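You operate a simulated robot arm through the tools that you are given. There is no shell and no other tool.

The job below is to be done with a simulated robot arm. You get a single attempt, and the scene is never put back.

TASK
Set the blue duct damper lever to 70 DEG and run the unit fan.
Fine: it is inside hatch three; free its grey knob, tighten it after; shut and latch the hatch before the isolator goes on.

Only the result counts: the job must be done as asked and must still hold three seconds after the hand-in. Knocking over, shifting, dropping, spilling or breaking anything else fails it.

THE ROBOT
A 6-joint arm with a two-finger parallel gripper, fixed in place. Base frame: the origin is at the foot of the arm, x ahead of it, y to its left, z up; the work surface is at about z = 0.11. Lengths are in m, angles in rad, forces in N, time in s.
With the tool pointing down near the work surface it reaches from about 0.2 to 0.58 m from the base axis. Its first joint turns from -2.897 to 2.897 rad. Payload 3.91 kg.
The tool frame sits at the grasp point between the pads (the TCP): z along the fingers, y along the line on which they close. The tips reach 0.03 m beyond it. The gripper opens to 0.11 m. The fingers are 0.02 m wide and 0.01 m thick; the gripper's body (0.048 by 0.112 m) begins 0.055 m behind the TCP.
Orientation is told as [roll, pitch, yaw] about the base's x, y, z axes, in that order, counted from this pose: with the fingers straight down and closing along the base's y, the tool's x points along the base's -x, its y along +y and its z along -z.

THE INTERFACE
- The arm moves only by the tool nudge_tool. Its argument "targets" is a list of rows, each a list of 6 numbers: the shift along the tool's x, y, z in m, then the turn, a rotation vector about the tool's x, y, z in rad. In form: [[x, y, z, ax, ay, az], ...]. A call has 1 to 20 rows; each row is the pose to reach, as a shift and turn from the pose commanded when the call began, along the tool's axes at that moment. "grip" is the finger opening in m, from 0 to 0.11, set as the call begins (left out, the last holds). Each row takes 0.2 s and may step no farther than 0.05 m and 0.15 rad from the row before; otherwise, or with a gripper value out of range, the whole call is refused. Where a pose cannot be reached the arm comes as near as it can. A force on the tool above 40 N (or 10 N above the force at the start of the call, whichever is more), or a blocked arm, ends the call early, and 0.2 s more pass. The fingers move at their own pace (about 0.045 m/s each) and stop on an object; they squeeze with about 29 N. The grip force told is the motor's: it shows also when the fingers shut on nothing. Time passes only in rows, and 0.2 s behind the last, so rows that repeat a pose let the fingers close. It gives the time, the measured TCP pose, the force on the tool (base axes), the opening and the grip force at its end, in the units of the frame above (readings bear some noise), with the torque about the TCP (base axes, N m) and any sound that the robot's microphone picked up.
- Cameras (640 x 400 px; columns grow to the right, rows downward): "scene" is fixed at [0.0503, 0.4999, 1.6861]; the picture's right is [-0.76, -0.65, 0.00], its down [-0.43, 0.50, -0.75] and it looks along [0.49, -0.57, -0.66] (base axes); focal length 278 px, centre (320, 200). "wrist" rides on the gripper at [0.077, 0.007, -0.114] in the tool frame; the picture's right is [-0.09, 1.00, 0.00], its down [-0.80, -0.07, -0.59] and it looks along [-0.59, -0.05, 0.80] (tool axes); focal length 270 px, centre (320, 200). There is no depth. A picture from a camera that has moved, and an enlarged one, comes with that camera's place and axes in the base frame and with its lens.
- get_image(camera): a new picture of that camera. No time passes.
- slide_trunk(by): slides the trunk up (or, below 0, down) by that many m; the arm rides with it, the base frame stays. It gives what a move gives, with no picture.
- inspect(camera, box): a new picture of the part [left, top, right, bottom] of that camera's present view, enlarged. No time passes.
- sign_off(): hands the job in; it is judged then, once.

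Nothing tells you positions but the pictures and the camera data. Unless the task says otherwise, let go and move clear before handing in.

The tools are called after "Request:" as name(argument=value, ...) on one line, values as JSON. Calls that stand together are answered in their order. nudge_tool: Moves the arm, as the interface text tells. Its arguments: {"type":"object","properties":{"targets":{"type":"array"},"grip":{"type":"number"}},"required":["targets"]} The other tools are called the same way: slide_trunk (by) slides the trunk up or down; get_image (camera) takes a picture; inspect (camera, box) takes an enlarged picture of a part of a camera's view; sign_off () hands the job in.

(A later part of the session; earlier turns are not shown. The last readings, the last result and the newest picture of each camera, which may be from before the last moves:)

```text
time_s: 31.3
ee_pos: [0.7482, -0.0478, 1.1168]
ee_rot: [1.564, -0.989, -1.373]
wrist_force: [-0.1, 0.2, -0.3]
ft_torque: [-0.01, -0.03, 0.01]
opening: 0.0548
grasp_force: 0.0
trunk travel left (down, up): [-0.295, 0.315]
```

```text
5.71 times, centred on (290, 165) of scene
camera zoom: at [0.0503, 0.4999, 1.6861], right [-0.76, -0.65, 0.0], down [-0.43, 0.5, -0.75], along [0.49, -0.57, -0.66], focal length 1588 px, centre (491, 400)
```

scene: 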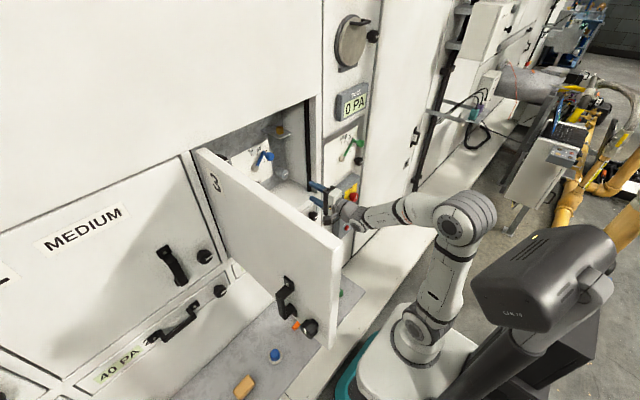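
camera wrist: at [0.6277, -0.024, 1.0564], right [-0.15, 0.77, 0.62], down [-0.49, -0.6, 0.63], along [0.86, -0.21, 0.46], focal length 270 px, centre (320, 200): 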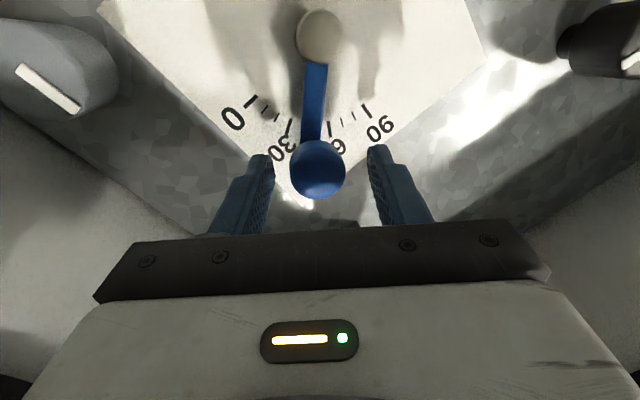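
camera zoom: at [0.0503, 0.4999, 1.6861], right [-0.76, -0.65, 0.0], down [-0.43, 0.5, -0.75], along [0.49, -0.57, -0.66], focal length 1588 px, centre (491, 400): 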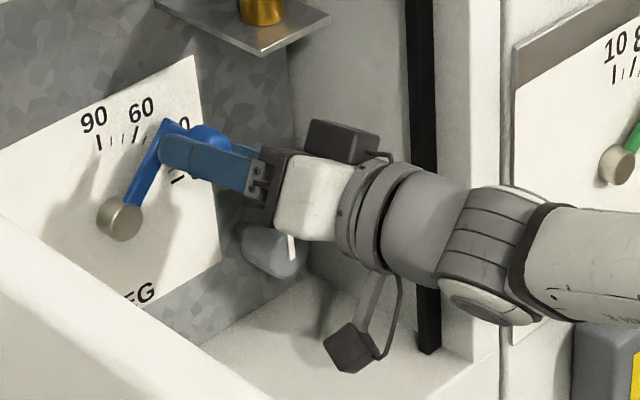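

The fingers straddle the knob. I'll close on it.

Request:
nudge_tool(targets=[[0, 0, 0, 0, 0, 0], [0, 0, 0, 0, 0, 0], [0, 0, 0, 0, 0, 0], [0, 0, 0, 0, 0, 0]], grip=0.018)

Request:
get_image(camera="wrist")

```text
time_s: 32.3
ee_pos: [0.7499, -0.0506, 1.1171]
ee_rot: [1.564, -0.989, -1.374]
wrist_force: [3.2, -5.1, -0.1]
ft_torque: [-0.21, 0.3, -0.61]
opening: 0.0318
grasp_force: 44.9
trunk travel left (down, up): [-0.295, 0.315]
```

```text
taken
camera wrist: at [0.6279, -0.0249, 1.0562], right [-0.15, 0.77, 0.62], down [-0.49, -0.6, 0.63], along [0.86, -0.21, 0.46], focal length 270 px, centre (320, 200)
```

wrist: 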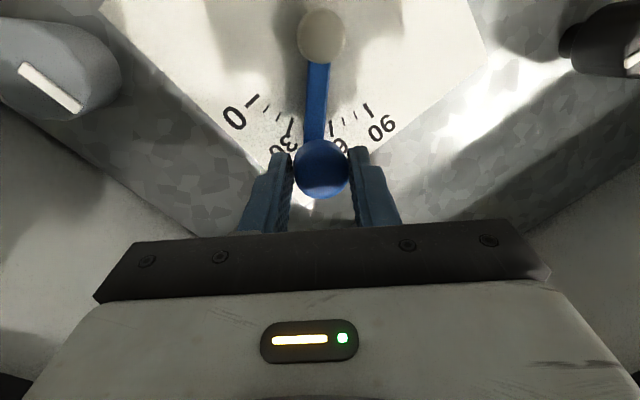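

The blue knob is held. I'll swing it along its arc from 45.5° to 70°, rolling the tool with it.

Request:
nudge_tool(targets=[[-0.0009, 0.0055, 0.0008, 0, 0, -0.0855], [-0.0013, 0.0109, 0.0017, 0, 0, -0.171], [-0.0012, 0.0165, 0.0026, 0, 0, -0.2565], [-0.0007, 0.0219, 0.0036, 0, 0, -0.342], [0.0003, 0.0274, 0.0046, 0, 0, -0.4275], [0.0003, 0.0274, 0.0046, 0, 0, -0.4275]])

Request:
get_image(camera="wrist")

Request:
inspect(camera="scene", box=[240, 130, 340, 200])

```text
time_s: 33.7
ee_pos: [0.7482, -0.0278, 1.1302]
ee_rot: [1.536, -1.415, -1.345]
wrist_force: [5.5, -6.2, -5.1]
ft_torque: [-0.48, 0.79, -0.46]
opening: 0.0326
grasp_force: 45.1
trunk travel left (down, up): [-0.295, 0.315]
```

```text
taken
camera wrist: at [0.6331, -0.0314, 1.0561], right [-0.18, 0.95, 0.24], down [-0.54, -0.3, 0.78], along [0.82, 0.01, 0.57], focal length 270 px, centre (320, 200)
```

wrist: 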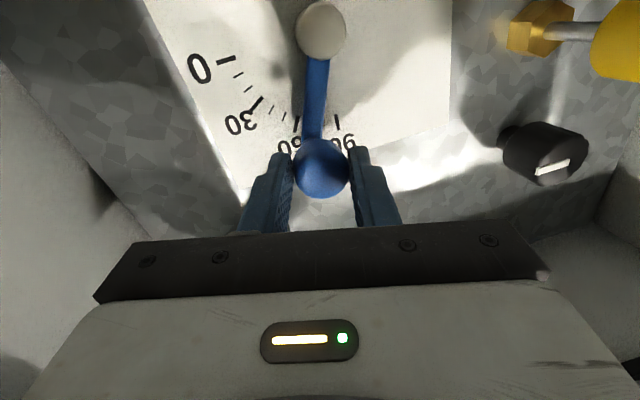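

```text
5.71 times, centred on (290, 165) of scene
camera zoom: at [0.0503, 0.4999, 1.6861], right [-0.76, -0.65, 0.0], down [-0.43, 0.5, -0.75], along [0.49, -0.57, -0.66], focal length 1588 px, centre (491, 400)
```

zoom: 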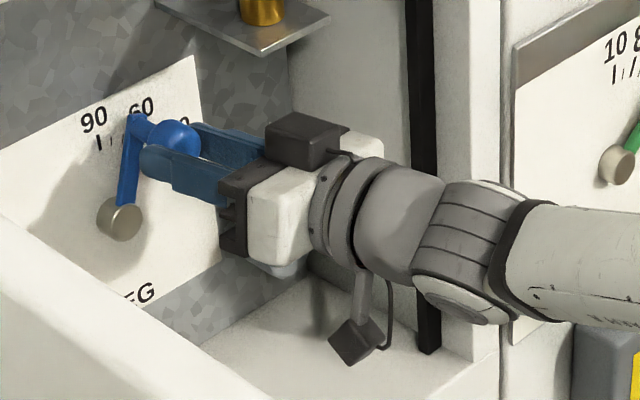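

The lever moved freely. I'll zoom in to measure its present angle while it is held.

Request:
inspect(camera="wrist", box=[240, 0, 400, 100])

Request:
inspect(camera="wrist", box=[240, 80, 400, 180])

```text
4.00 times, centred on (320, 50) of wrist
camera zoom: at [0.6331, -0.0314, 1.0561], right [-0.18, 0.95, 0.24], down [-0.54, -0.3, 0.78], along [0.82, 0.01, 0.57], focal length 1081 px, centre (320, 800)
```

zoom: 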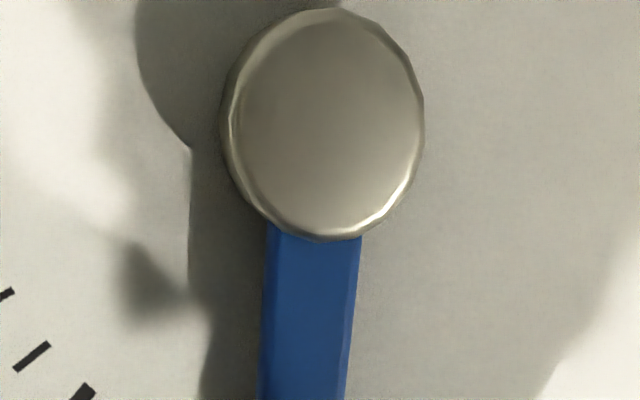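

```text
4.00 times, centred on (320, 130) of wrist
camera zoom: at [0.6331, -0.0314, 1.0561], right [-0.18, 0.95, 0.24], down [-0.54, -0.3, 0.78], along [0.82, 0.01, 0.57], focal length 1081 px, centre (320, 480)
```

zoom: 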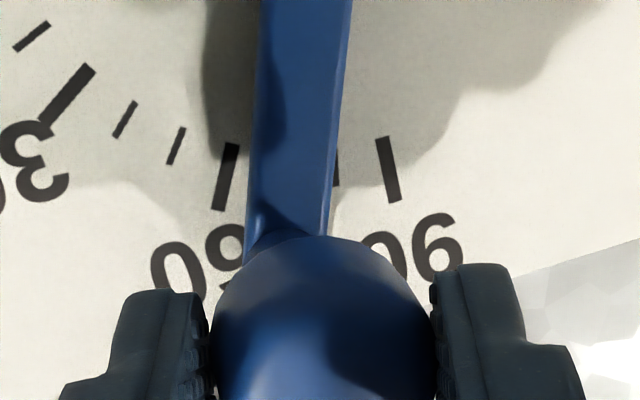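

From the tick calibration the lever reads about 70° while held. I'll open the fingers gently and back straight out before re-measuring.

Request:
nudge_tool(targets=[[0, 0, 0, 0, 0, 0], [0, 0, 0, 0, 0, 0], [0, 0, 0, 0, 0, 0]], grip=0.06)

Request:
nudge_tool(targets=[[0, 0, -0.02, 0, 0, 0], [0, 0, -0.045, 0, 0, 0], [0, 0, -0.07, 0, 0, 0], [0, 0, -0.09, 0, 0, 0]])

Request:
get_image(camera="wrist")

```text
time_s: 34.5
ee_pos: [0.7482, -0.0273, 1.1321]
ee_rot: [1.552, -1.414, -1.361]
wrist_force: [1.1, 0.1, -0.2]
ft_torque: [0.03, -0.01, -0.02]
opening: 0.0601
grasp_force: 0.0
trunk travel left (down, up): [-0.295, 0.315]
```

```text
time_s: 35.5
ee_pos: [0.661, -0.0434, 1.1294]
ee_rot: [1.554, -1.416, -1.362]
wrist_force: [0.4, 0.4, 0.6]
ft_torque: [-0.02, 0.0, 0.02]
opening: 0.06
grasp_force: 0.0
trunk travel left (down, up): [-0.295, 0.315]
```

```text
taken
camera wrist: at [0.5445, -0.0478, 1.0553], right [-0.18, 0.95, 0.24], down [-0.54, -0.3, 0.78], along [0.82, 0.01, 0.57], focal length 270 px, centre (320, 200)
```

wrist: 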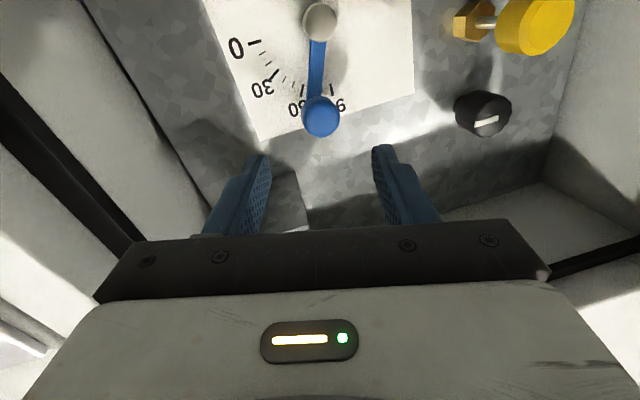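

I've backed out clear of the lever. I'll zoom in for one reading here, then roll back to the camera-left pose in front of the grey knob for a second reading.

Request:
inspect(camera="wrist", box=[220, 0, 420, 125])

Request:
nudge_tool(targets=[[0, 0, -0.01, 0.02, -0.01, 0.14], [0, 0, -0.02, 0.02, -0.01, 0.28], [0, 0, -0.03, 0.02, -0.01, 0.42], [0, 0, -0.03, 0.02, -0.01, 0.56], [0, 0, -0.03, 0.02, -0.01, 0.7], [0, 0, -0.03, 0.02, -0.01, 0.84], [0, 0, -0.03, 0.02, -0.01, 0.98], [0, 0, -0.03, 0.02, -0.01, 1.12], [0, 0, -0.03, 0.02, -0.01, 1.26], [0, 0, -0.03, 0.02, -0.01, 1.4]])

Request:
get_image(camera="wrist")

```text
3.20 times, centred on (320, 62) of wrist
camera zoom: at [0.5445, -0.0478, 1.0553], right [-0.18, 0.95, 0.24], down [-0.54, -0.3, 0.78], along [0.82, 0.01, 0.57], focal length 865 px, centre (320, 640)
```

zoom: 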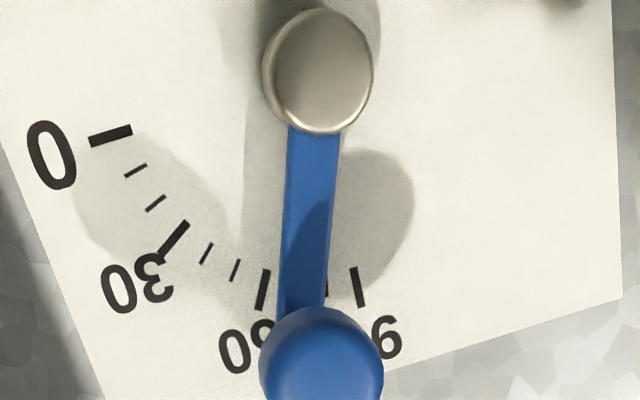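

```text
time_s: 37.7
ee_pos: [0.6306, -0.0509, 1.1331]
ee_rot: [1.56, -0.012, -1.398]
wrist_force: [-0.7, 0.0, -0.1]
ft_torque: [0.01, -0.01, -0.02]
opening: 0.0599
grasp_force: 0.0
trunk travel left (down, up): [-0.295, 0.315]
```

```text
taken
camera wrist: at [0.5047, 0.0065, 1.1394], right [0.02, -0.07, 1.0], down [-0.45, -0.89, -0.05], along [0.89, -0.45, -0.05], focal length 270 px, centre (320, 200)
```

wrist: 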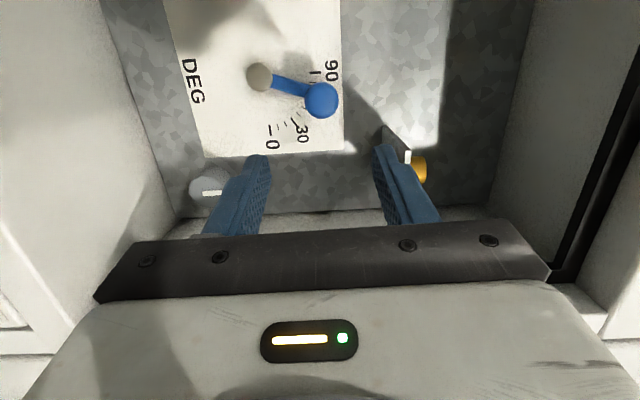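

That reading gives about 70.4°. I'll take a second reading from the new, more frontal view.

Request:
inspect(camera="wrist", box=[210, 30, 370, 130])

Request:
inspect(camera="scene", box=[240, 130, 340, 200])

```text
4.00 times, centred on (290, 80) of wrist
camera zoom: at [0.5047, 0.0065, 1.1394], right [0.02, -0.07, 1.0], down [-0.45, -0.89, -0.05], along [0.89, -0.45, -0.05], focal length 1081 px, centre (440, 680)
```

zoom: 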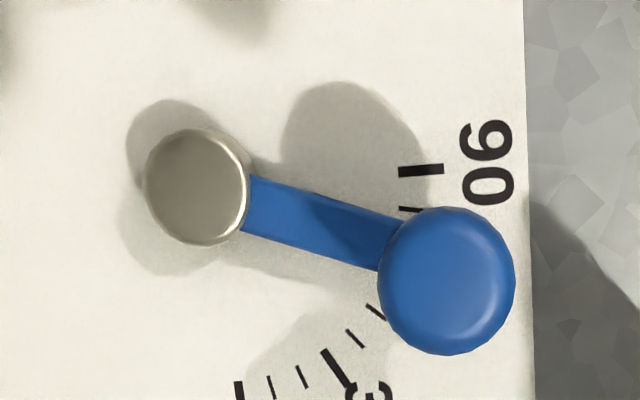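

```text
5.71 times, centred on (290, 165) of scene
camera zoom: at [0.0503, 0.4999, 1.6861], right [-0.76, -0.65, 0.0], down [-0.43, 0.5, -0.75], along [0.49, -0.57, -0.66], focal length 1588 px, centre (491, 400)
```

zoom: 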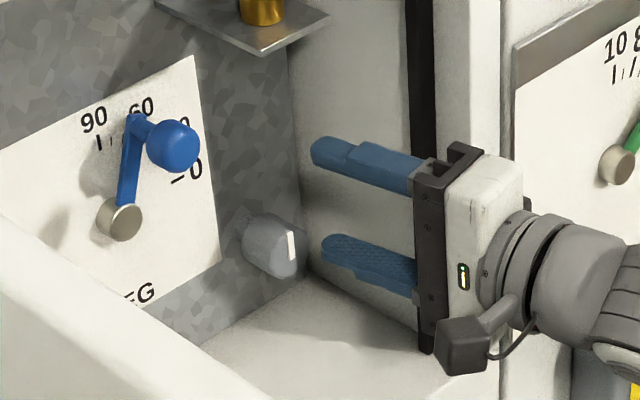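

The readings are about 70.1°, 70.4° and 71.7°, plus 69.8° from the knob position, so the lever sits at 70° within error. Next I'll go back to the grey knob to turn it clockwise to its tight position.

Request:
nudge_tool(targets=[[-0.0137, -0.0269, 0.002, 0.007, -0.034, -0.082], [-0.0274, -0.0538, 0.008, 0.014, -0.068, -0.164], [-0.041, -0.0808, 0.02, 0.021, -0.103, -0.246], [-0.0547, -0.1077, 0.034, 0.028, -0.137, -0.328], [-0.0684, -0.1346, 0.0483, 0.035, -0.171, -0.41]], grip=0.065)

Request:
get_image(camera="wrist")

Request:
inspect(camera="wrist", box=[220, 80, 420, 205])

```text
time_s: 38.9
ee_pos: [0.6884, -0.1113, 0.9984]
ee_rot: [1.563, -0.431, -1.569]
wrist_force: [1.2, -0.3, -0.1]
ft_torque: [-0.04, -0.02, 0.01]
opening: 0.065
grasp_force: 0.1
trunk travel left (down, up): [-0.295, 0.315]
```

```text
taken
camera wrist: at [0.5741, -0.0381, 0.9723], right [0.01, 0.34, 0.94], down [-0.59, -0.76, 0.27], along [0.8, -0.56, 0.19], focal length 270 px, centre (320, 200)
```

wrist: 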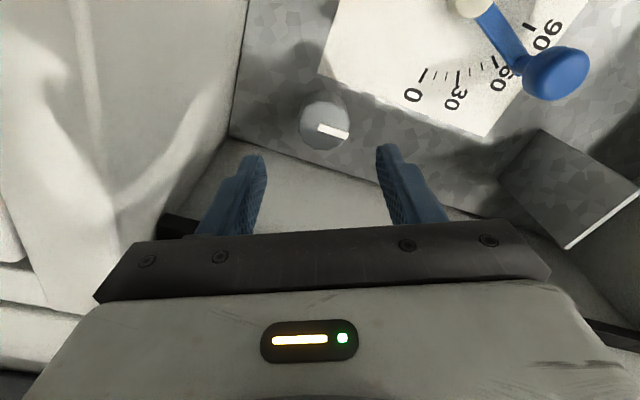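

```text
3.20 times, centred on (320, 142) of wrist
camera zoom: at [0.5741, -0.0381, 0.9723], right [0.01, 0.34, 0.94], down [-0.59, -0.76, 0.27], along [0.8, -0.56, 0.19], focal length 865 px, centre (320, 384)
```

zoom: 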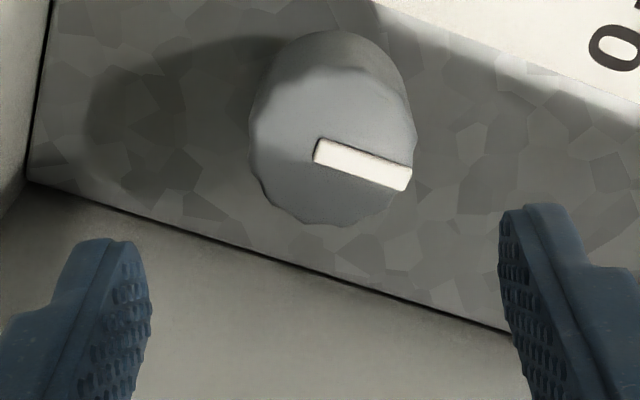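

The knob is nearly centred. I'll advance with a small correction and close on it.

Request:
nudge_tool(targets=[[0, 0.0015, 0.025, 0, 0, 0], [0, 0.0015, 0.05, 0, 0, 0], [0, 0.0015, 0.0745, 0, 0, 0]])

Request:
nudge_tool(targets=[[0, 0, 0, 0, 0, 0], [0, 0, 0, 0, 0, 0], [0, 0, 0, 0, 0, 0], [0, 0, 0, 0, 0, 0]], grip=0.02)

Request:
inspect(camera="wrist", box=[220, 80, 420, 205])

```text
time_s: 39.7
ee_pos: [0.7626, -0.1117, 0.9992]
ee_rot: [1.56, -0.428, -1.569]
wrist_force: [-0.4, -0.5, 0.0]
ft_torque: [0.02, 0.0, 0.0]
opening: 0.065
grasp_force: 0.2
trunk travel left (down, up): [-0.295, 0.315]
```

```text
time_s: 40.7
ee_pos: [0.7637, -0.1103, 1.0006]
ee_rot: [1.564, -0.428, -1.57]
wrist_force: [3.0, 0.7, 0.8]
ft_torque: [-0.02, -0.75, 0.34]
opening: 0.039
grasp_force: 45.1
trunk travel left (down, up): [-0.295, 0.315]
```

```text
3.20 times, centred on (320, 142) of wrist
camera zoom: at [0.6488, -0.0381, 0.975], right [0.01, 0.33, 0.94], down [-0.59, -0.76, 0.27], along [0.8, -0.56, 0.19], focal length 865 px, centre (320, 384)
```

zoom: 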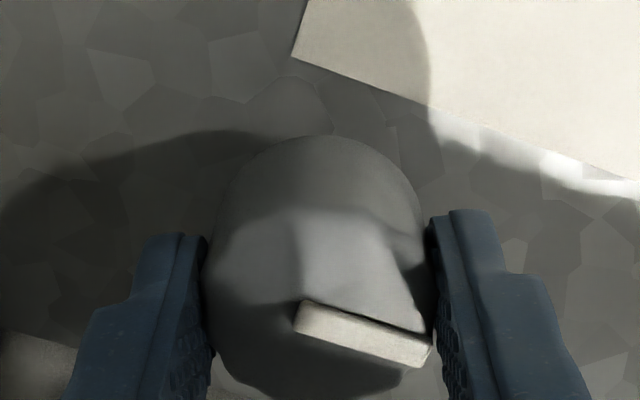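

The grip is well centred with little side force. Turning clockwise now through the clearance range.

Request:
nudge_tool(targets=[[0, 0, 0, 0, 0, 0.12], [0, 0, 0, 0, 0, 0.24], [0, 0, 0, 0, 0, 0.36], [0, 0, 0, 0, 0, 0.48], [0, 0, 0, 0, 0, 0.6], [0, 0, 0, 0, 0, 0.72], [0, 0, 0, 0, 0, 0.84]])

Request:
inspect(camera="wrist", box=[220, 80, 420, 205])

```text
time_s: 42.3
ee_pos: [0.7634, -0.1101, 1.0004]
ee_rot: [1.563, 0.415, -1.576]
wrist_force: [5.9, -7.2, 6.4]
ft_torque: [0.0, -1.09, 0.49]
opening: 0.0389
grasp_force: 44.4
trunk travel left (down, up): [-0.295, 0.315]
```

```text
3.20 times, centred on (320, 142) of wrist
camera zoom: at [0.6492, -0.0431, 1.0375], right [0.01, -0.48, 0.88], down [-0.6, -0.7, -0.38], along [0.8, -0.52, -0.29], focal length 865 px, centre (320, 384)
```

zoom: 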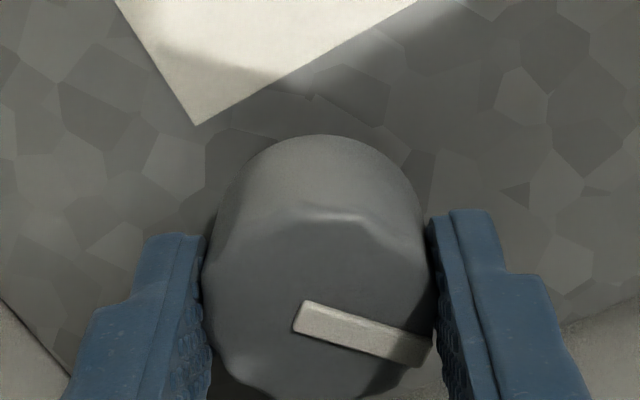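

The knob has turned 48° with the gripper. I'll release, roll back, re-grip and turn the remaining part up to the stop.

Request:
nudge_tool(targets=[[0, 0, 0, 0, 0, 0], [0, 0, 0, 0, 0, 0], [0, 0, 0, 0, 0, 0], [0, 0, 0, 0, 0, -0.14], [0, 0, 0, 0, 0, -0.28], [0, 0, 0, 0, 0, -0.42], [0, 0, 0, 0, 0, -0.56], [0, 0, 0, 0, 0, -0.7], [0, 0, 0, 0, 0, -0.84]], grip=0.065)

Request:
inspect(camera="wrist", box=[220, 80, 420, 205])

```text
time_s: 44.3
ee_pos: [0.7628, -0.1102, 0.9983]
ee_rot: [1.563, -0.428, -1.569]
wrist_force: [0.4, -0.1, -0.4]
ft_torque: [-0.01, 0.0, 0.02]
opening: 0.0647
grasp_force: 0.0
trunk travel left (down, up): [-0.295, 0.315]
```

```text
3.20 times, centred on (320, 142) of wrist
camera zoom: at [0.6494, -0.0372, 0.9735], right [0.01, 0.33, 0.94], down [-0.59, -0.76, 0.27], along [0.81, -0.56, 0.19], focal length 865 px, centre (320, 384)
```

zoom: 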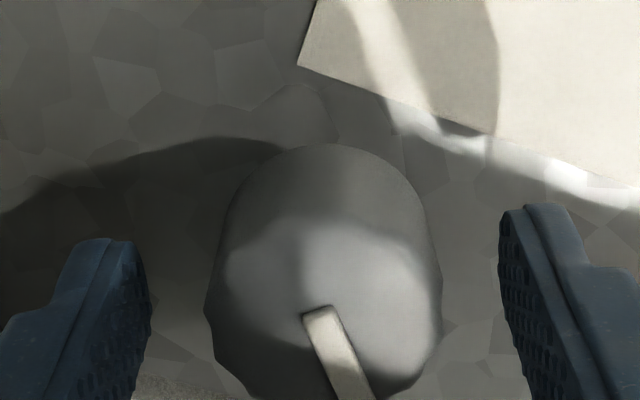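

The mark is at about 42°. I'll re-grip and turn clockwise all the way into the stop.

Request:
nudge_tool(targets=[[0, 0.001, 0, 0, 0, 0], [0, 0.001, 0, 0, 0, 0], [0, 0.001, 0, 0, 0, 0], [0, 0.001, 0, 0, 0, 0], [0, 0.001, 0, 0, 0, 0.12], [0, 0.001, 0, 0, 0, 0.24], [0, 0.001, 0, 0, 0, 0.36], [0, 0.001, 0, 0, 0, 0.48], [0, 0.001, 0, 0, 0, 0.6], [0, 0.001, 0, 0, 0, 0.72], [0, 0.001, 0, 0, 0, 0.84]], grip=0.02)

Request:
inspect(camera="wrist", box=[220, 80, 420, 205])

```text
time_s: 46.7
ee_pos: [0.7644, -0.109, 1.0015]
ee_rot: [1.566, 0.414, -1.575]
wrist_force: [3.2, -1.2, 3.4]
ft_torque: [-0.76, -1.02, 0.2]
opening: 0.0399
grasp_force: 44.9
trunk travel left (down, up): [-0.295, 0.315]
```

```text
3.20 times, centred on (320, 142) of wrist
camera zoom: at [0.6497, -0.0412, 1.038], right [0.0, -0.48, 0.88], down [-0.6, -0.7, -0.38], along [0.8, -0.52, -0.29], focal length 865 px, centre (320, 384)
```

zoom: 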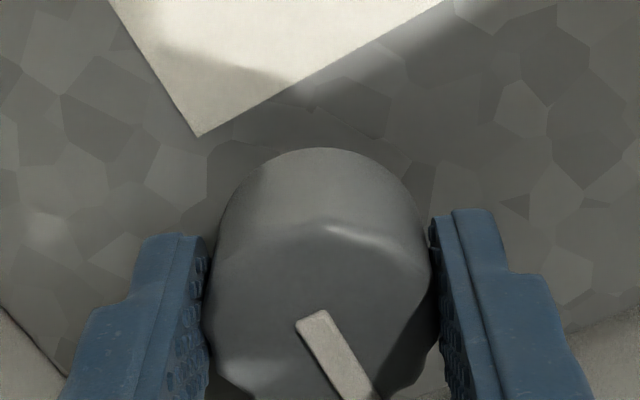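

The torque shows the knob is against its tight stop, with the mark back at about 0°. I'll release, back out and verify both the knob and the lever.

Request:
nudge_tool(targets=[[0, 0, 0, 0, 0, 0], [0, 0, 0, 0, 0, 0], [0, 0, 0, 0, 0, 0]], grip=0.065)

Request:
nudge_tool(targets=[[0, 0, -0.03, 0, 0, 0], [0, 0, -0.065, 0, 0, -0.1], [0, 0, -0.1, 0, 0, -0.2], [0, 0, -0.14, 0, 0, -0.3], [0, 0, -0.16, 0, 0, -0.4]])

Request:
get_image(camera="wrist")

Request:
inspect(camera="scene", box=[240, 130, 340, 200])

```text
time_s: 47.5
ee_pos: [0.7637, -0.1095, 0.9994]
ee_rot: [1.56, 0.411, -1.576]
wrist_force: [0.1, 0.1, -0.2]
ft_torque: [-0.02, 0.03, 0.0]
opening: 0.0652
grasp_force: 0.0
trunk travel left (down, up): [-0.295, 0.315]
```

```text
time_s: 48.7
ee_pos: [0.6023, -0.1099, 1.003]
ee_rot: [1.563, 0.011, -1.574]
wrist_force: [-0.6, -0.3, -0.3]
ft_torque: [0.01, -0.02, 0.0]
opening: 0.0651
grasp_force: 0.0
trunk travel left (down, up): [-0.295, 0.315]
```

```text
taken
camera wrist: at [0.4886, -0.0339, 1.0105], right [0.01, -0.1, 1.0], down [-0.6, -0.8, -0.07], along [0.8, -0.59, -0.07], focal length 270 px, centre (320, 200)
```

wrist: 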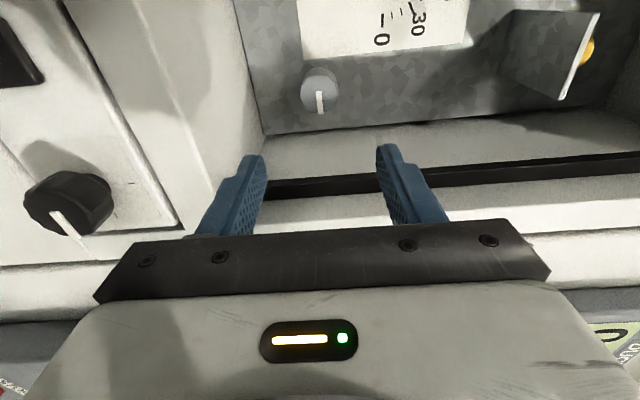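

```text
5.71 times, centred on (290, 165) of scene
camera zoom: at [0.0503, 0.4999, 1.6861], right [-0.76, -0.65, 0.0], down [-0.43, 0.5, -0.75], along [0.49, -0.57, -0.66], focal length 1588 px, centre (491, 400)
```

zoom: 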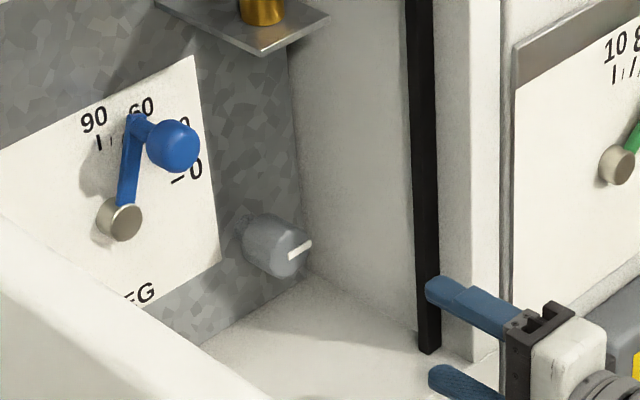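

The grey knob is back at its tight position and the lever has stayed at 70°. Next comes the door: I'll retract, raise the trunk, and go over the top of the open door to push it from its outer side.

Request:
nudge_tool(targets=[[-0.01, 0.02, -0.02, 0, 0, 0], [-0.02, 0.04, -0.04, 0, 0, 0], [-0.03, 0.06, -0.06, 0, 0, 0]], grip=0.0)

Request:
slide_trunk(by=0.28)

Request:
get_image(camera="scene")

```text
time_s: 49.5
ee_pos: [0.5425, -0.1393, 1.06]
ee_rot: [1.561, 0.013, -1.571]
wrist_force: [0.7, 0.7, -0.5]
ft_torque: [0.02, 0.0, 0.0]
opening: 0.0
grasp_force: 4.6
trunk travel left (down, up): [-0.295, 0.315]
```

```text
time_s: 52.4
ee_pos: [0.543, -0.1397, 1.3405]
ee_rot: [1.562, 0.011, -1.573]
wrist_force: [-0.5, 0.2, 0.7]
ft_torque: [0.01, 0.0, -0.01]
opening: 0.0
grasp_force: 28.7
trunk travel left (down, up): [-0.575, 0.035]
```

```text
taken
```

scene: 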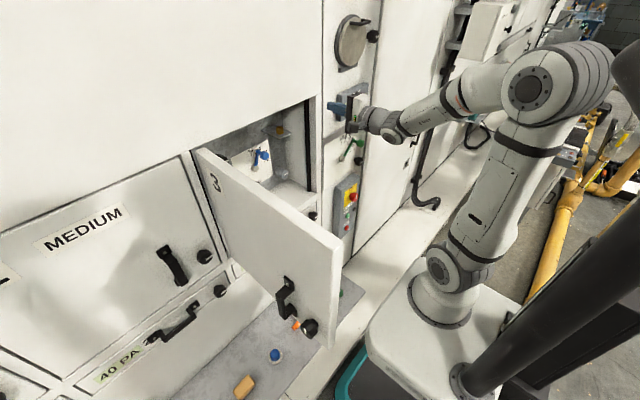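

Both trunk and arm are clear. Now I'll pitch the tool to point down while drawing back and up, so that it can pass over the door.

Request:
nudge_tool(targets=[[0, 0.006, -0.015, 0.143, 0, 0], [0, 0.012, -0.03, 0.286, 0, 0], [0, 0.018, -0.045, 0.429, 0, 0], [0, 0.024, -0.06, 0.572, 0, 0], [0, 0.03, -0.075, 0.715, 0, 0], [0, 0.036, -0.09, 0.858, 0, 0], [0, 0.042, -0.105, 1.0, 0, 0], [0, 0.048, -0.12, 1.143, 0, 0], [0, 0.054, -0.135, 1.286, 0, 0], [0, 0.06, -0.15, 1.43, 0, 0], [0, 0.066, -0.163, 1.571, 0, 0]])

Request:
get_image(camera="wrist")

Request:
get_image(camera="scene")

```text
time_s: 54.8
ee_pos: [0.3813, -0.1423, 1.4087]
ee_rot: [-0.012, 0.013, -1.572]
wrist_force: [0.4, 0.0, 0.0]
ft_torque: [0.0, 0.05, -0.04]
opening: 0.0
grasp_force: 28.6
trunk travel left (down, up): [-0.575, 0.035]
```

```text
taken
camera wrist: at [0.3893, -0.0664, 1.5233], right [1.0, -0.09, -0.01], down [-0.07, -0.81, 0.59], along [-0.06, -0.58, -0.81], focal length 270 px, centre (320, 200)
```

wrist: 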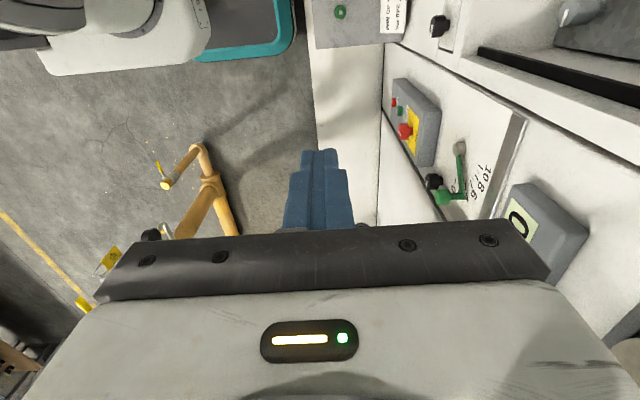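

```text
taken
```

scene: 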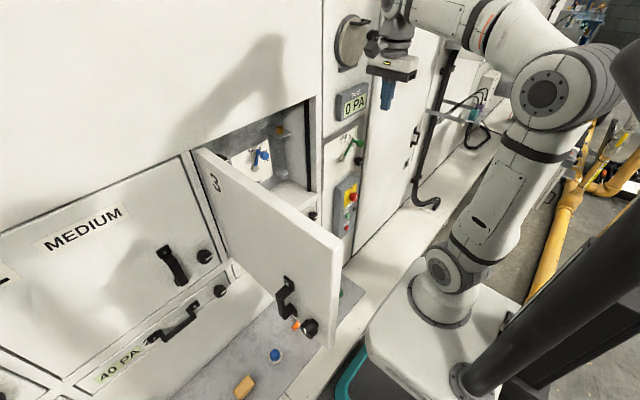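

The tool points down at z≈1.41, above the door top (about 1.335). I'll raise it slightly and cross toward the door in two steps, checking clearance midway.

Request:
nudge_tool(targets=[[0.04, -0.004, -0.005, 0, 0, 0], [0.08, -0.008, -0.01, 0, 0, 0], [0.12, -0.012, -0.015, 0, 0, 0], [0.16, -0.016, -0.02, 0, 0, 0], [0.2, -0.02, -0.02, 0, 0, 0], [0.24, -0.024, -0.02, 0, 0, 0], [0.28, -0.028, -0.02, 0, 0, 0]])

Request:
get_image(camera="scene")

Request:
get_image(camera="wrist")

```text
time_s: 56.4
ee_pos: [0.355, 0.1366, 1.4339]
ee_rot: [-0.01, 0.012, -1.573]
wrist_force: [-0.2, 0.4, -1.1]
ft_torque: [-0.04, 0.04, 0.02]
opening: 0.0002
grasp_force: 28.9
trunk travel left (down, up): [-0.575, 0.035]
```

```text
taken
```

scene: 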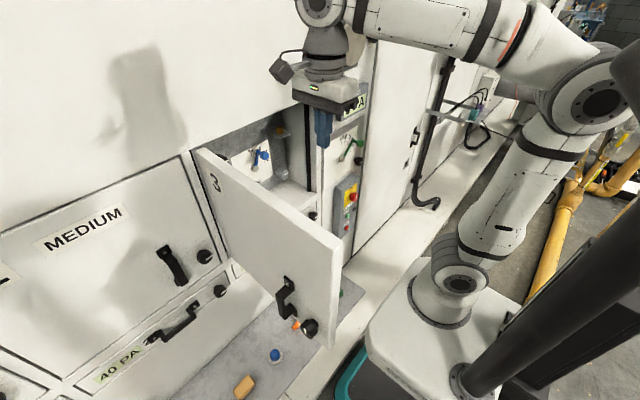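

```text
taken
camera wrist: at [0.364, 0.212, 1.5483], right [1.0, -0.09, -0.01], down [-0.07, -0.81, 0.59], along [-0.06, -0.58, -0.81], focal length 270 px, centre (320, 200)
```

wrist: 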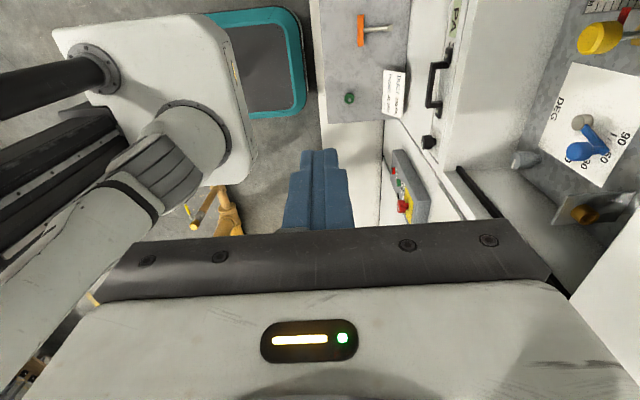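

Clearance over the door looks good. I'll continue across to the outer side and look.

Request:
nudge_tool(targets=[[0.045, 0, 0, 0, 0, 0], [0.09, 0, 0, 0, 0, 0], [0.135, 0, 0, 0, 0, 0], [0.18, 0, 0, 0, 0, 0]])

Request:
get_image(camera="scene")

Request:
get_image(camera="wrist")

```text
time_s: 57.4
ee_pos: [0.3556, 0.3199, 1.4361]
ee_rot: [-0.009, 0.011, -1.572]
wrist_force: [0.0, -0.2, -0.2]
ft_torque: [-0.01, 0.02, -0.01]
opening: 0.0
grasp_force: 29.0
trunk travel left (down, up): [-0.575, 0.035]
```

```text
taken
```

scene: 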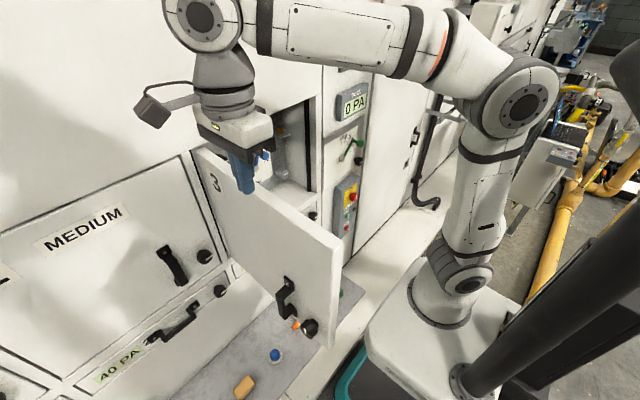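

```text
taken
camera wrist: at [0.3643, 0.3959, 1.5503], right [1.0, -0.09, -0.01], down [-0.07, -0.81, 0.59], along [-0.06, -0.58, -0.81], focal length 270 px, centre (320, 200)
```

wrist: 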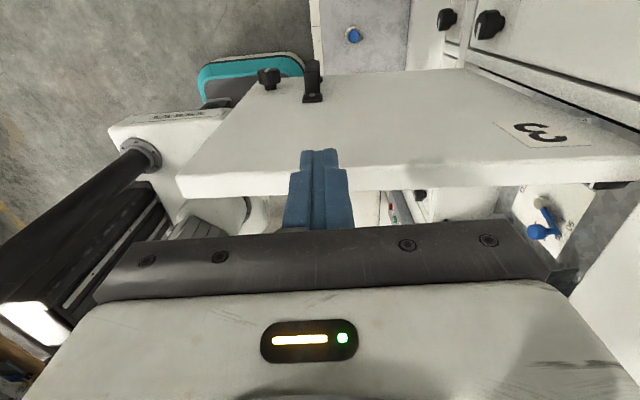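

I see the door's top edge clearly: outer face at about y≈0.27–0.28, thickness about 26 mm, and my fingers are on its outer side at y≈0.32. I'll lower the fingers beside it and then ease in to touch it.

Request:
nudge_tool(targets=[[0, 0, 0.04, 0, 0, 0], [0, 0, 0.08, 0, 0, 0], [0, 0, 0.12, 0, 0, 0]])

Request:
get_image(camera="wrist")

Request:
get_image(camera="scene")

```text
time_s: 58.2
ee_pos: [0.3526, 0.3202, 1.3127]
ee_rot: [-0.01, 0.012, -1.573]
wrist_force: [0.6, 0.6, -0.8]
ft_torque: [0.0, 0.03, 0.04]
opening: 0.0
grasp_force: 29.2
trunk travel left (down, up): [-0.575, 0.035]
```

```text
taken
camera wrist: at [0.3607, 0.3964, 1.4271], right [1.0, -0.09, -0.01], down [-0.07, -0.81, 0.59], along [-0.06, -0.58, -0.81], focal length 270 px, centre (320, 200)
```

wrist: 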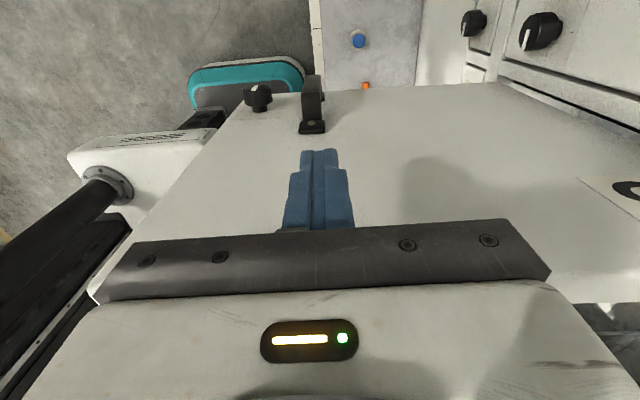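

```text
taken
```

scene: 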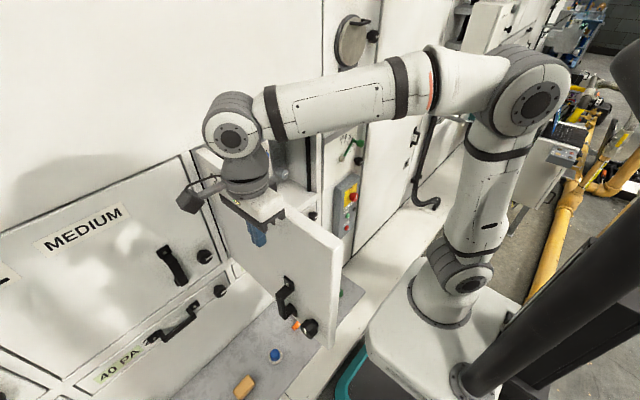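

The fingers are beside the door's outer face. I'll push it closed along its arc, slowly, for the first 30°.

Request:
nudge_tool(targets=[[-0.035, 0.004, 0, 0, 0, 0], [-0.0693, 0.0075, 0, 0, 0, 0], [-0.0955, 0.0099, 0, 0, 0, 0], [-0.1212, 0.0145, 0, 0, 0, 0], [-0.1465, 0.0214, 0, 0, 0, 0], [-0.1711, 0.0304, 0, 0, 0, 0], [-0.1948, 0.0416, 0, 0, 0, 0]])

Request:
get_image(camera="wrist")

Request:
get_image(camera="scene")

```text
time_s: 59.8
ee_pos: [0.3956, 0.126, 1.3106]
ee_rot: [-0.008, 0.012, -1.572]
wrist_force: [-0.1, 0.8, 0.2]
ft_torque: [0.02, 0.04, 0.03]
opening: 0.0001
grasp_force: 28.5
trunk travel left (down, up): [-0.575, 0.035]
```

```text
taken
camera wrist: at [0.4028, 0.2007, 1.4256], right [1.0, -0.09, -0.01], down [-0.07, -0.81, 0.58], along [-0.06, -0.58, -0.81], focal length 270 px, centre (320, 200)
```

wrist: 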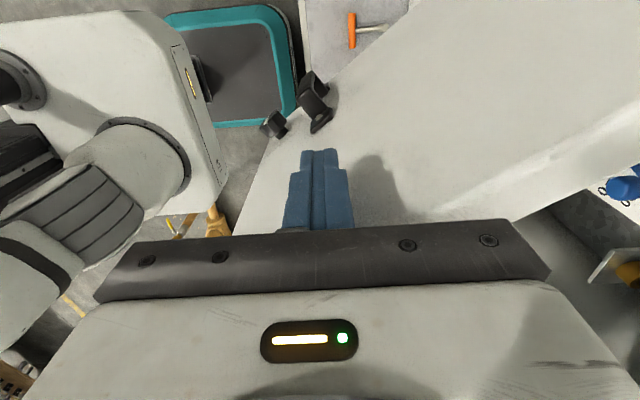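

```text
taken
```

scene: 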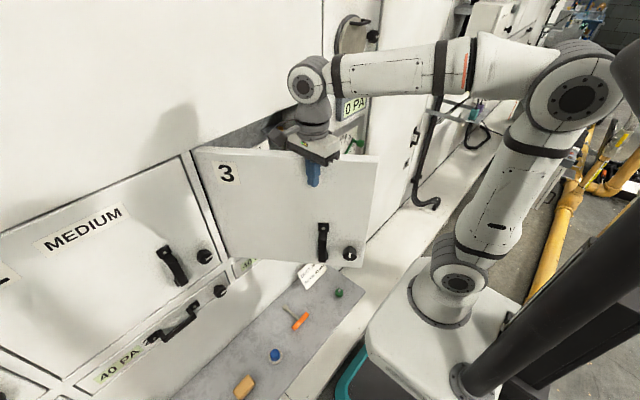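

The door swings easily and is now about 54–60° open. I'll keep pushing along the arc down to about 25°.

Request:
nudge_tool(targets=[[-0.0233, 0.0118, 0, 0, 0, 0], [-0.0446, 0.0269, 0, 0, 0, 0], [-0.0646, 0.0438, 0, 0, 0, 0], [-0.0831, 0.0624, 0, 0, 0, 0], [-0.0998, 0.0825, 0, 0, 0, 0], [-0.1148, 0.104, 0, 0, 0, 0], [-0.1278, 0.1267, 0, 0, 0, 0]])

Request:
get_image(camera="wrist")

Request:
get_image(camera="scene")

```text
time_s: 61.4
ee_pos: [0.5202, -0.0023, 1.3078]
ee_rot: [-0.009, 0.011, -1.573]
wrist_force: [0.6, 0.5, -0.6]
ft_torque: [0.0, 0.03, 0.0]
opening: 0.0
grasp_force: 28.5
trunk travel left (down, up): [-0.575, 0.035]
```

```text
taken
camera wrist: at [0.5283, 0.074, 1.4224], right [1.0, -0.09, -0.01], down [-0.07, -0.81, 0.58], along [-0.06, -0.58, -0.81], focal length 270 px, centre (320, 200)
```

wrist: 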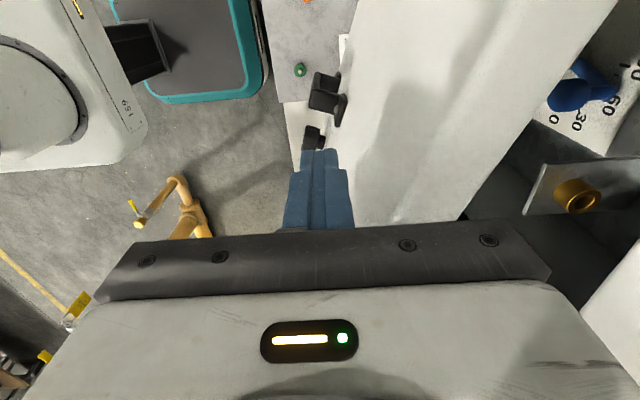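

```text
taken
```

scene: 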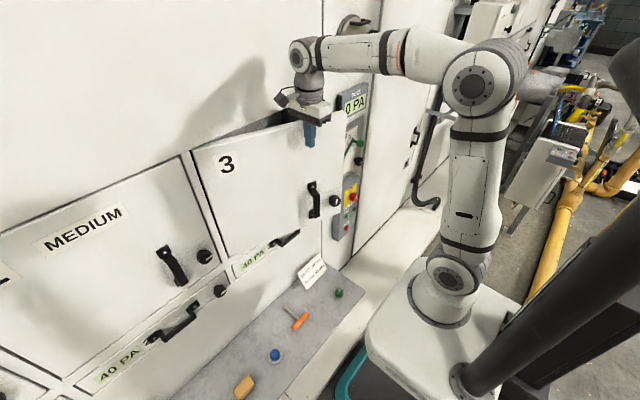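

The door is down to about 25° open. I'll push a little further this way, then back off and tilt the fingers forward for the final push.

Request:
nudge_tool(targets=[[-0.0053, 0.013, 0, 0, 0, 0], [-0.0105, 0.0259, 0, 0, 0, 0], [-0.015, 0.038, 0, 0, 0, 0], [-0.0194, 0.0506, 0, 0, 0, 0]])

Request:
nudge_tool(targets=[[0, -0.035, 0, 0, 0, 0], [-0.01, -0.06, -0.005, -0.1, 0, 0], [-0.02, -0.08, -0.01, -0.24, 0, 0], [-0.03, -0.09, -0.01, -0.38, 0, 0], [-0.04, -0.095, -0.01, -0.52, 0, 0], [-0.04, -0.1, -0.01, -0.66, 0, 0], [-0.04, -0.1, -0.01, -0.8, 0, 0], [-0.04, -0.1, -0.01, -0.94, 0, 0]])

Request:
get_image(camera="wrist")

Request:
get_image(camera="scene")

```text
time_s: 62.4
ee_pos: [0.5706, -0.0239, 1.3085]
ee_rot: [-0.01, 0.013, -1.572]
wrist_force: [-0.4, 0.0, -0.8]
ft_torque: [-0.01, 0.0, 0.02]
opening: 0.0002
grasp_force: 28.4
trunk travel left (down, up): [-0.575, 0.035]
```

```text
time_s: 64.2
ee_pos: [0.468, -0.0625, 1.3181]
ee_rot: [0.936, 0.012, -1.573]
wrist_force: [1.4, 0.0, 0.5]
ft_torque: [-0.01, 0.06, 0.02]
opening: 0.0001
grasp_force: 28.5
trunk travel left (down, up): [-0.575, 0.035]
```

```text
taken
camera wrist: at [0.3808, 0.0137, 1.3917], right [0.59, -0.1, 0.8], down [-0.52, -0.8, 0.29], along [0.61, -0.59, -0.53], focal length 270 px, centre (320, 200)
```

wrist: 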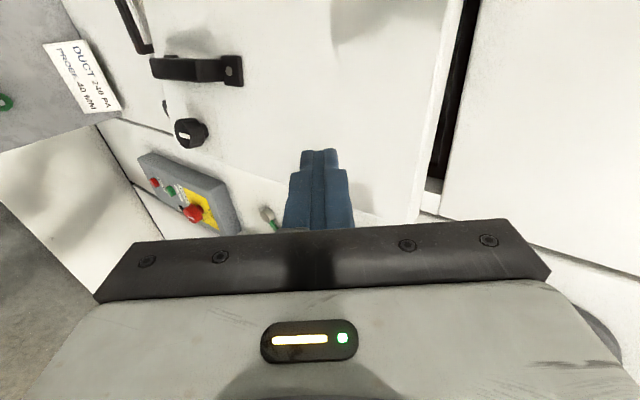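

```text
taken
```

scene: 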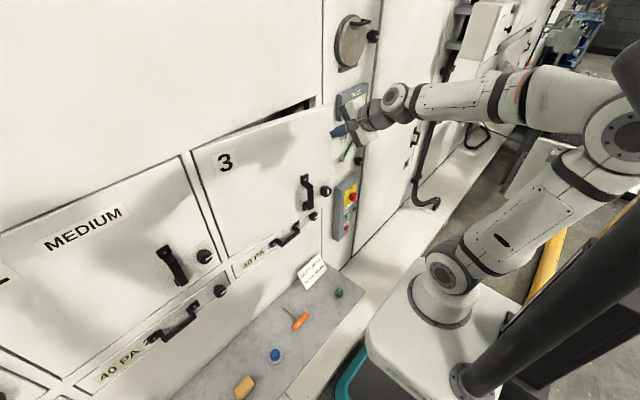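

The door is about 13° from shut and the fingers now point forward-down in front of it. I'll press it in gently with the closed fingertips.

Request:
nudge_tool(targets=[[0, 0, 0.03, 0, 0, 0], [0, 0, 0.06, 0, 0, 0], [0, 0, 0.09, 0, 0, 0], [0, 0, 0.12, 0, 0, 0], [0, 0.0089, 0.1321, 0, 0, 0], [0, 0.0177, 0.1442, 0, 0, 0], [0, 0.0266, 0.1564, 0, 0, 0]])

Request:
get_image(camera="wrist")

Request:
get_image(camera="scene")

```text
time_s: 65.8
ee_pos: [0.6135, -0.062, 1.2459]
ee_rot: [0.934, 0.012, -1.571]
wrist_force: [0.2, 0.5, -0.4]
ft_torque: [0.0, -0.02, -0.01]
opening: 0.0
grasp_force: 29.0
trunk travel left (down, up): [-0.575, 0.035]
```

```text
taken
camera wrist: at [0.5265, 0.0146, 1.3199], right [0.59, -0.1, 0.8], down [-0.52, -0.8, 0.29], along [0.61, -0.59, -0.53], focal length 270 px, centre (320, 200)
```

wrist: 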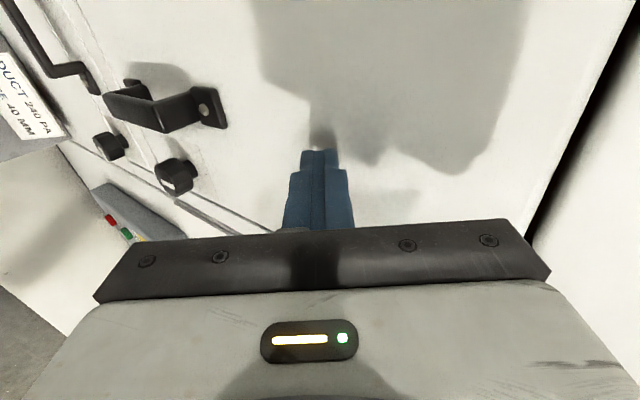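

```text
taken
```

scene: 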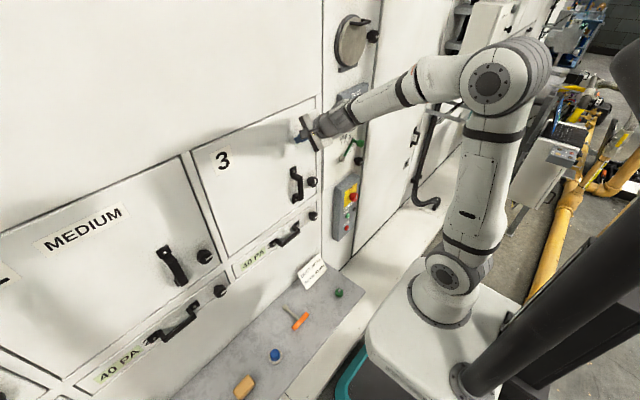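

The door is nearly flush. I'll keep pressing slowly until I feel it seat.

Request:
nudge_tool(targets=[[0, 0.003, 0.004, 0, 0, 0], [0, 0.0059, 0.0081, 0, 0, 0], [0, 0.0089, 0.0121, 0, 0, 0], [0, 0.0118, 0.0162, 0, 0, 0], [0, 0.0148, 0.0202, 0, 0, 0], [0, 0.0177, 0.0242, 0, 0, 0]])

Request:
get_image(camera="wrist")

Request:
inspect(camera="scene", box=[180, 80, 380, 260])

```text
time_s: 66.7
ee_pos: [0.6198, -0.0617, 1.2461]
ee_rot: [0.928, 0.016, -1.572]
wrist_force: [-29.9, -0.1, 7.4]
ft_torque: [0.01, 0.09, 0.01]
opening: 0.0001
grasp_force: 28.8
trunk travel left (down, up): [-0.575, 0.035]
stopped in row 4: the force on the tool passed its limit at 44 N (the readings are from after the stop); the commanded pose is now the measured one
```

```text
taken
camera wrist: at [0.5332, 0.0145, 1.3205], right [0.6, -0.1, 0.8], down [-0.52, -0.8, 0.29], along [0.61, -0.59, -0.53], focal length 270 px, centre (320, 200)
```

wrist: 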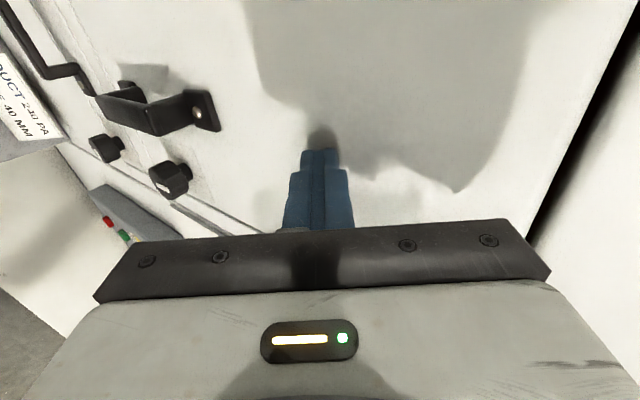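

```text
2.22 times, centred on (280, 170) of scene
camera zoom: at [0.0503, 0.4999, 1.6861], right [-0.76, -0.65, 0.0], down [-0.43, 0.5, -0.75], along [0.49, -0.57, -0.66], focal length 618 px, centre (409, 267)
```

zoom: 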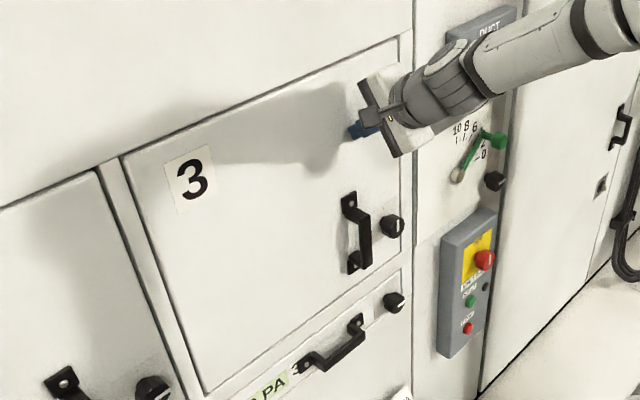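

I felt the door seat firmly (about 44 N), with its outer face at x≈0.645. I'll back off, point the tool forward again, and lower the trunk to look at the latch knob, which I put near (0.62,-0.12,1.04).

Request:
nudge_tool(targets=[[0, -0.012, -0.016, 0, 0, 0], [-0.01, -0.024, -0.032, 0, 0, 0], [-0.02, -0.027, -0.04, -0.13, 0, 0], [-0.03, -0.03, -0.048, -0.26, 0, 0], [-0.04, -0.03, -0.05, -0.39, 0, 0], [-0.05, -0.03, -0.05, -0.52, 0, 0], [-0.06, -0.03, -0.05, -0.63, 0, 0]])

Request:
get_image(camera="wrist")

Request:
inspect(camera="scene", box=[260, 120, 380, 240])

```text
time_s: 68.3
ee_pos: [0.5678, -0.1206, 1.248]
ee_rot: [1.557, 0.012, -1.573]
wrist_force: [0.4, -0.1, -0.5]
ft_torque: [0.01, 0.01, 0.0]
opening: 0.0
grasp_force: 29.4
out of reach, approached as far as the arm can: row 3
trunk travel left (down, up): [-0.575, 0.035]
```

```text
taken
camera wrist: at [0.4545, -0.0441, 1.2578], right [0.01, -0.1, 0.99], down [-0.6, -0.8, -0.07], along [0.8, -0.59, -0.07], focal length 270 px, centre (320, 200)
```

wrist: 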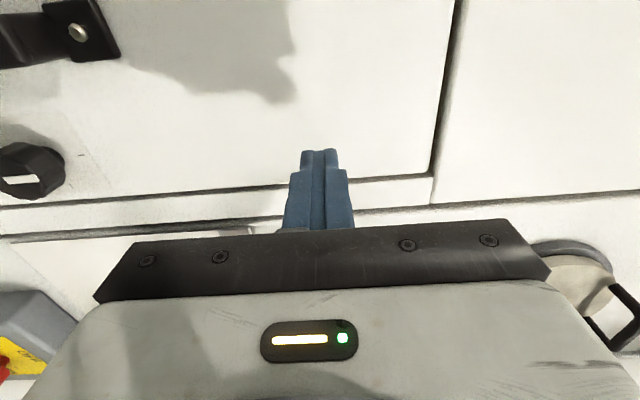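

```text
3.33 times, centred on (320, 180) of scene
camera zoom: at [0.0503, 0.4999, 1.6861], right [-0.76, -0.65, 0.0], down [-0.43, 0.5, -0.75], along [0.49, -0.57, -0.66], focal length 927 px, centre (320, 267)
```

zoom: 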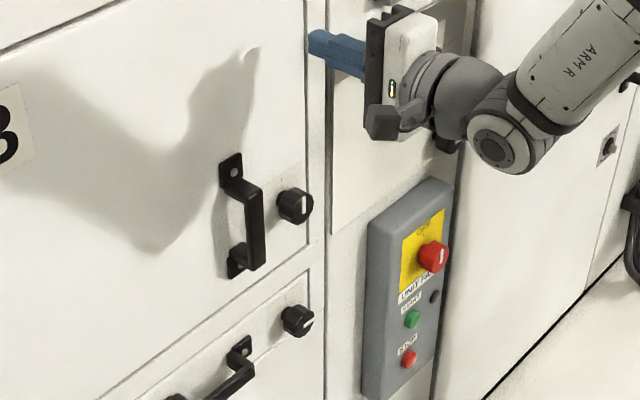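

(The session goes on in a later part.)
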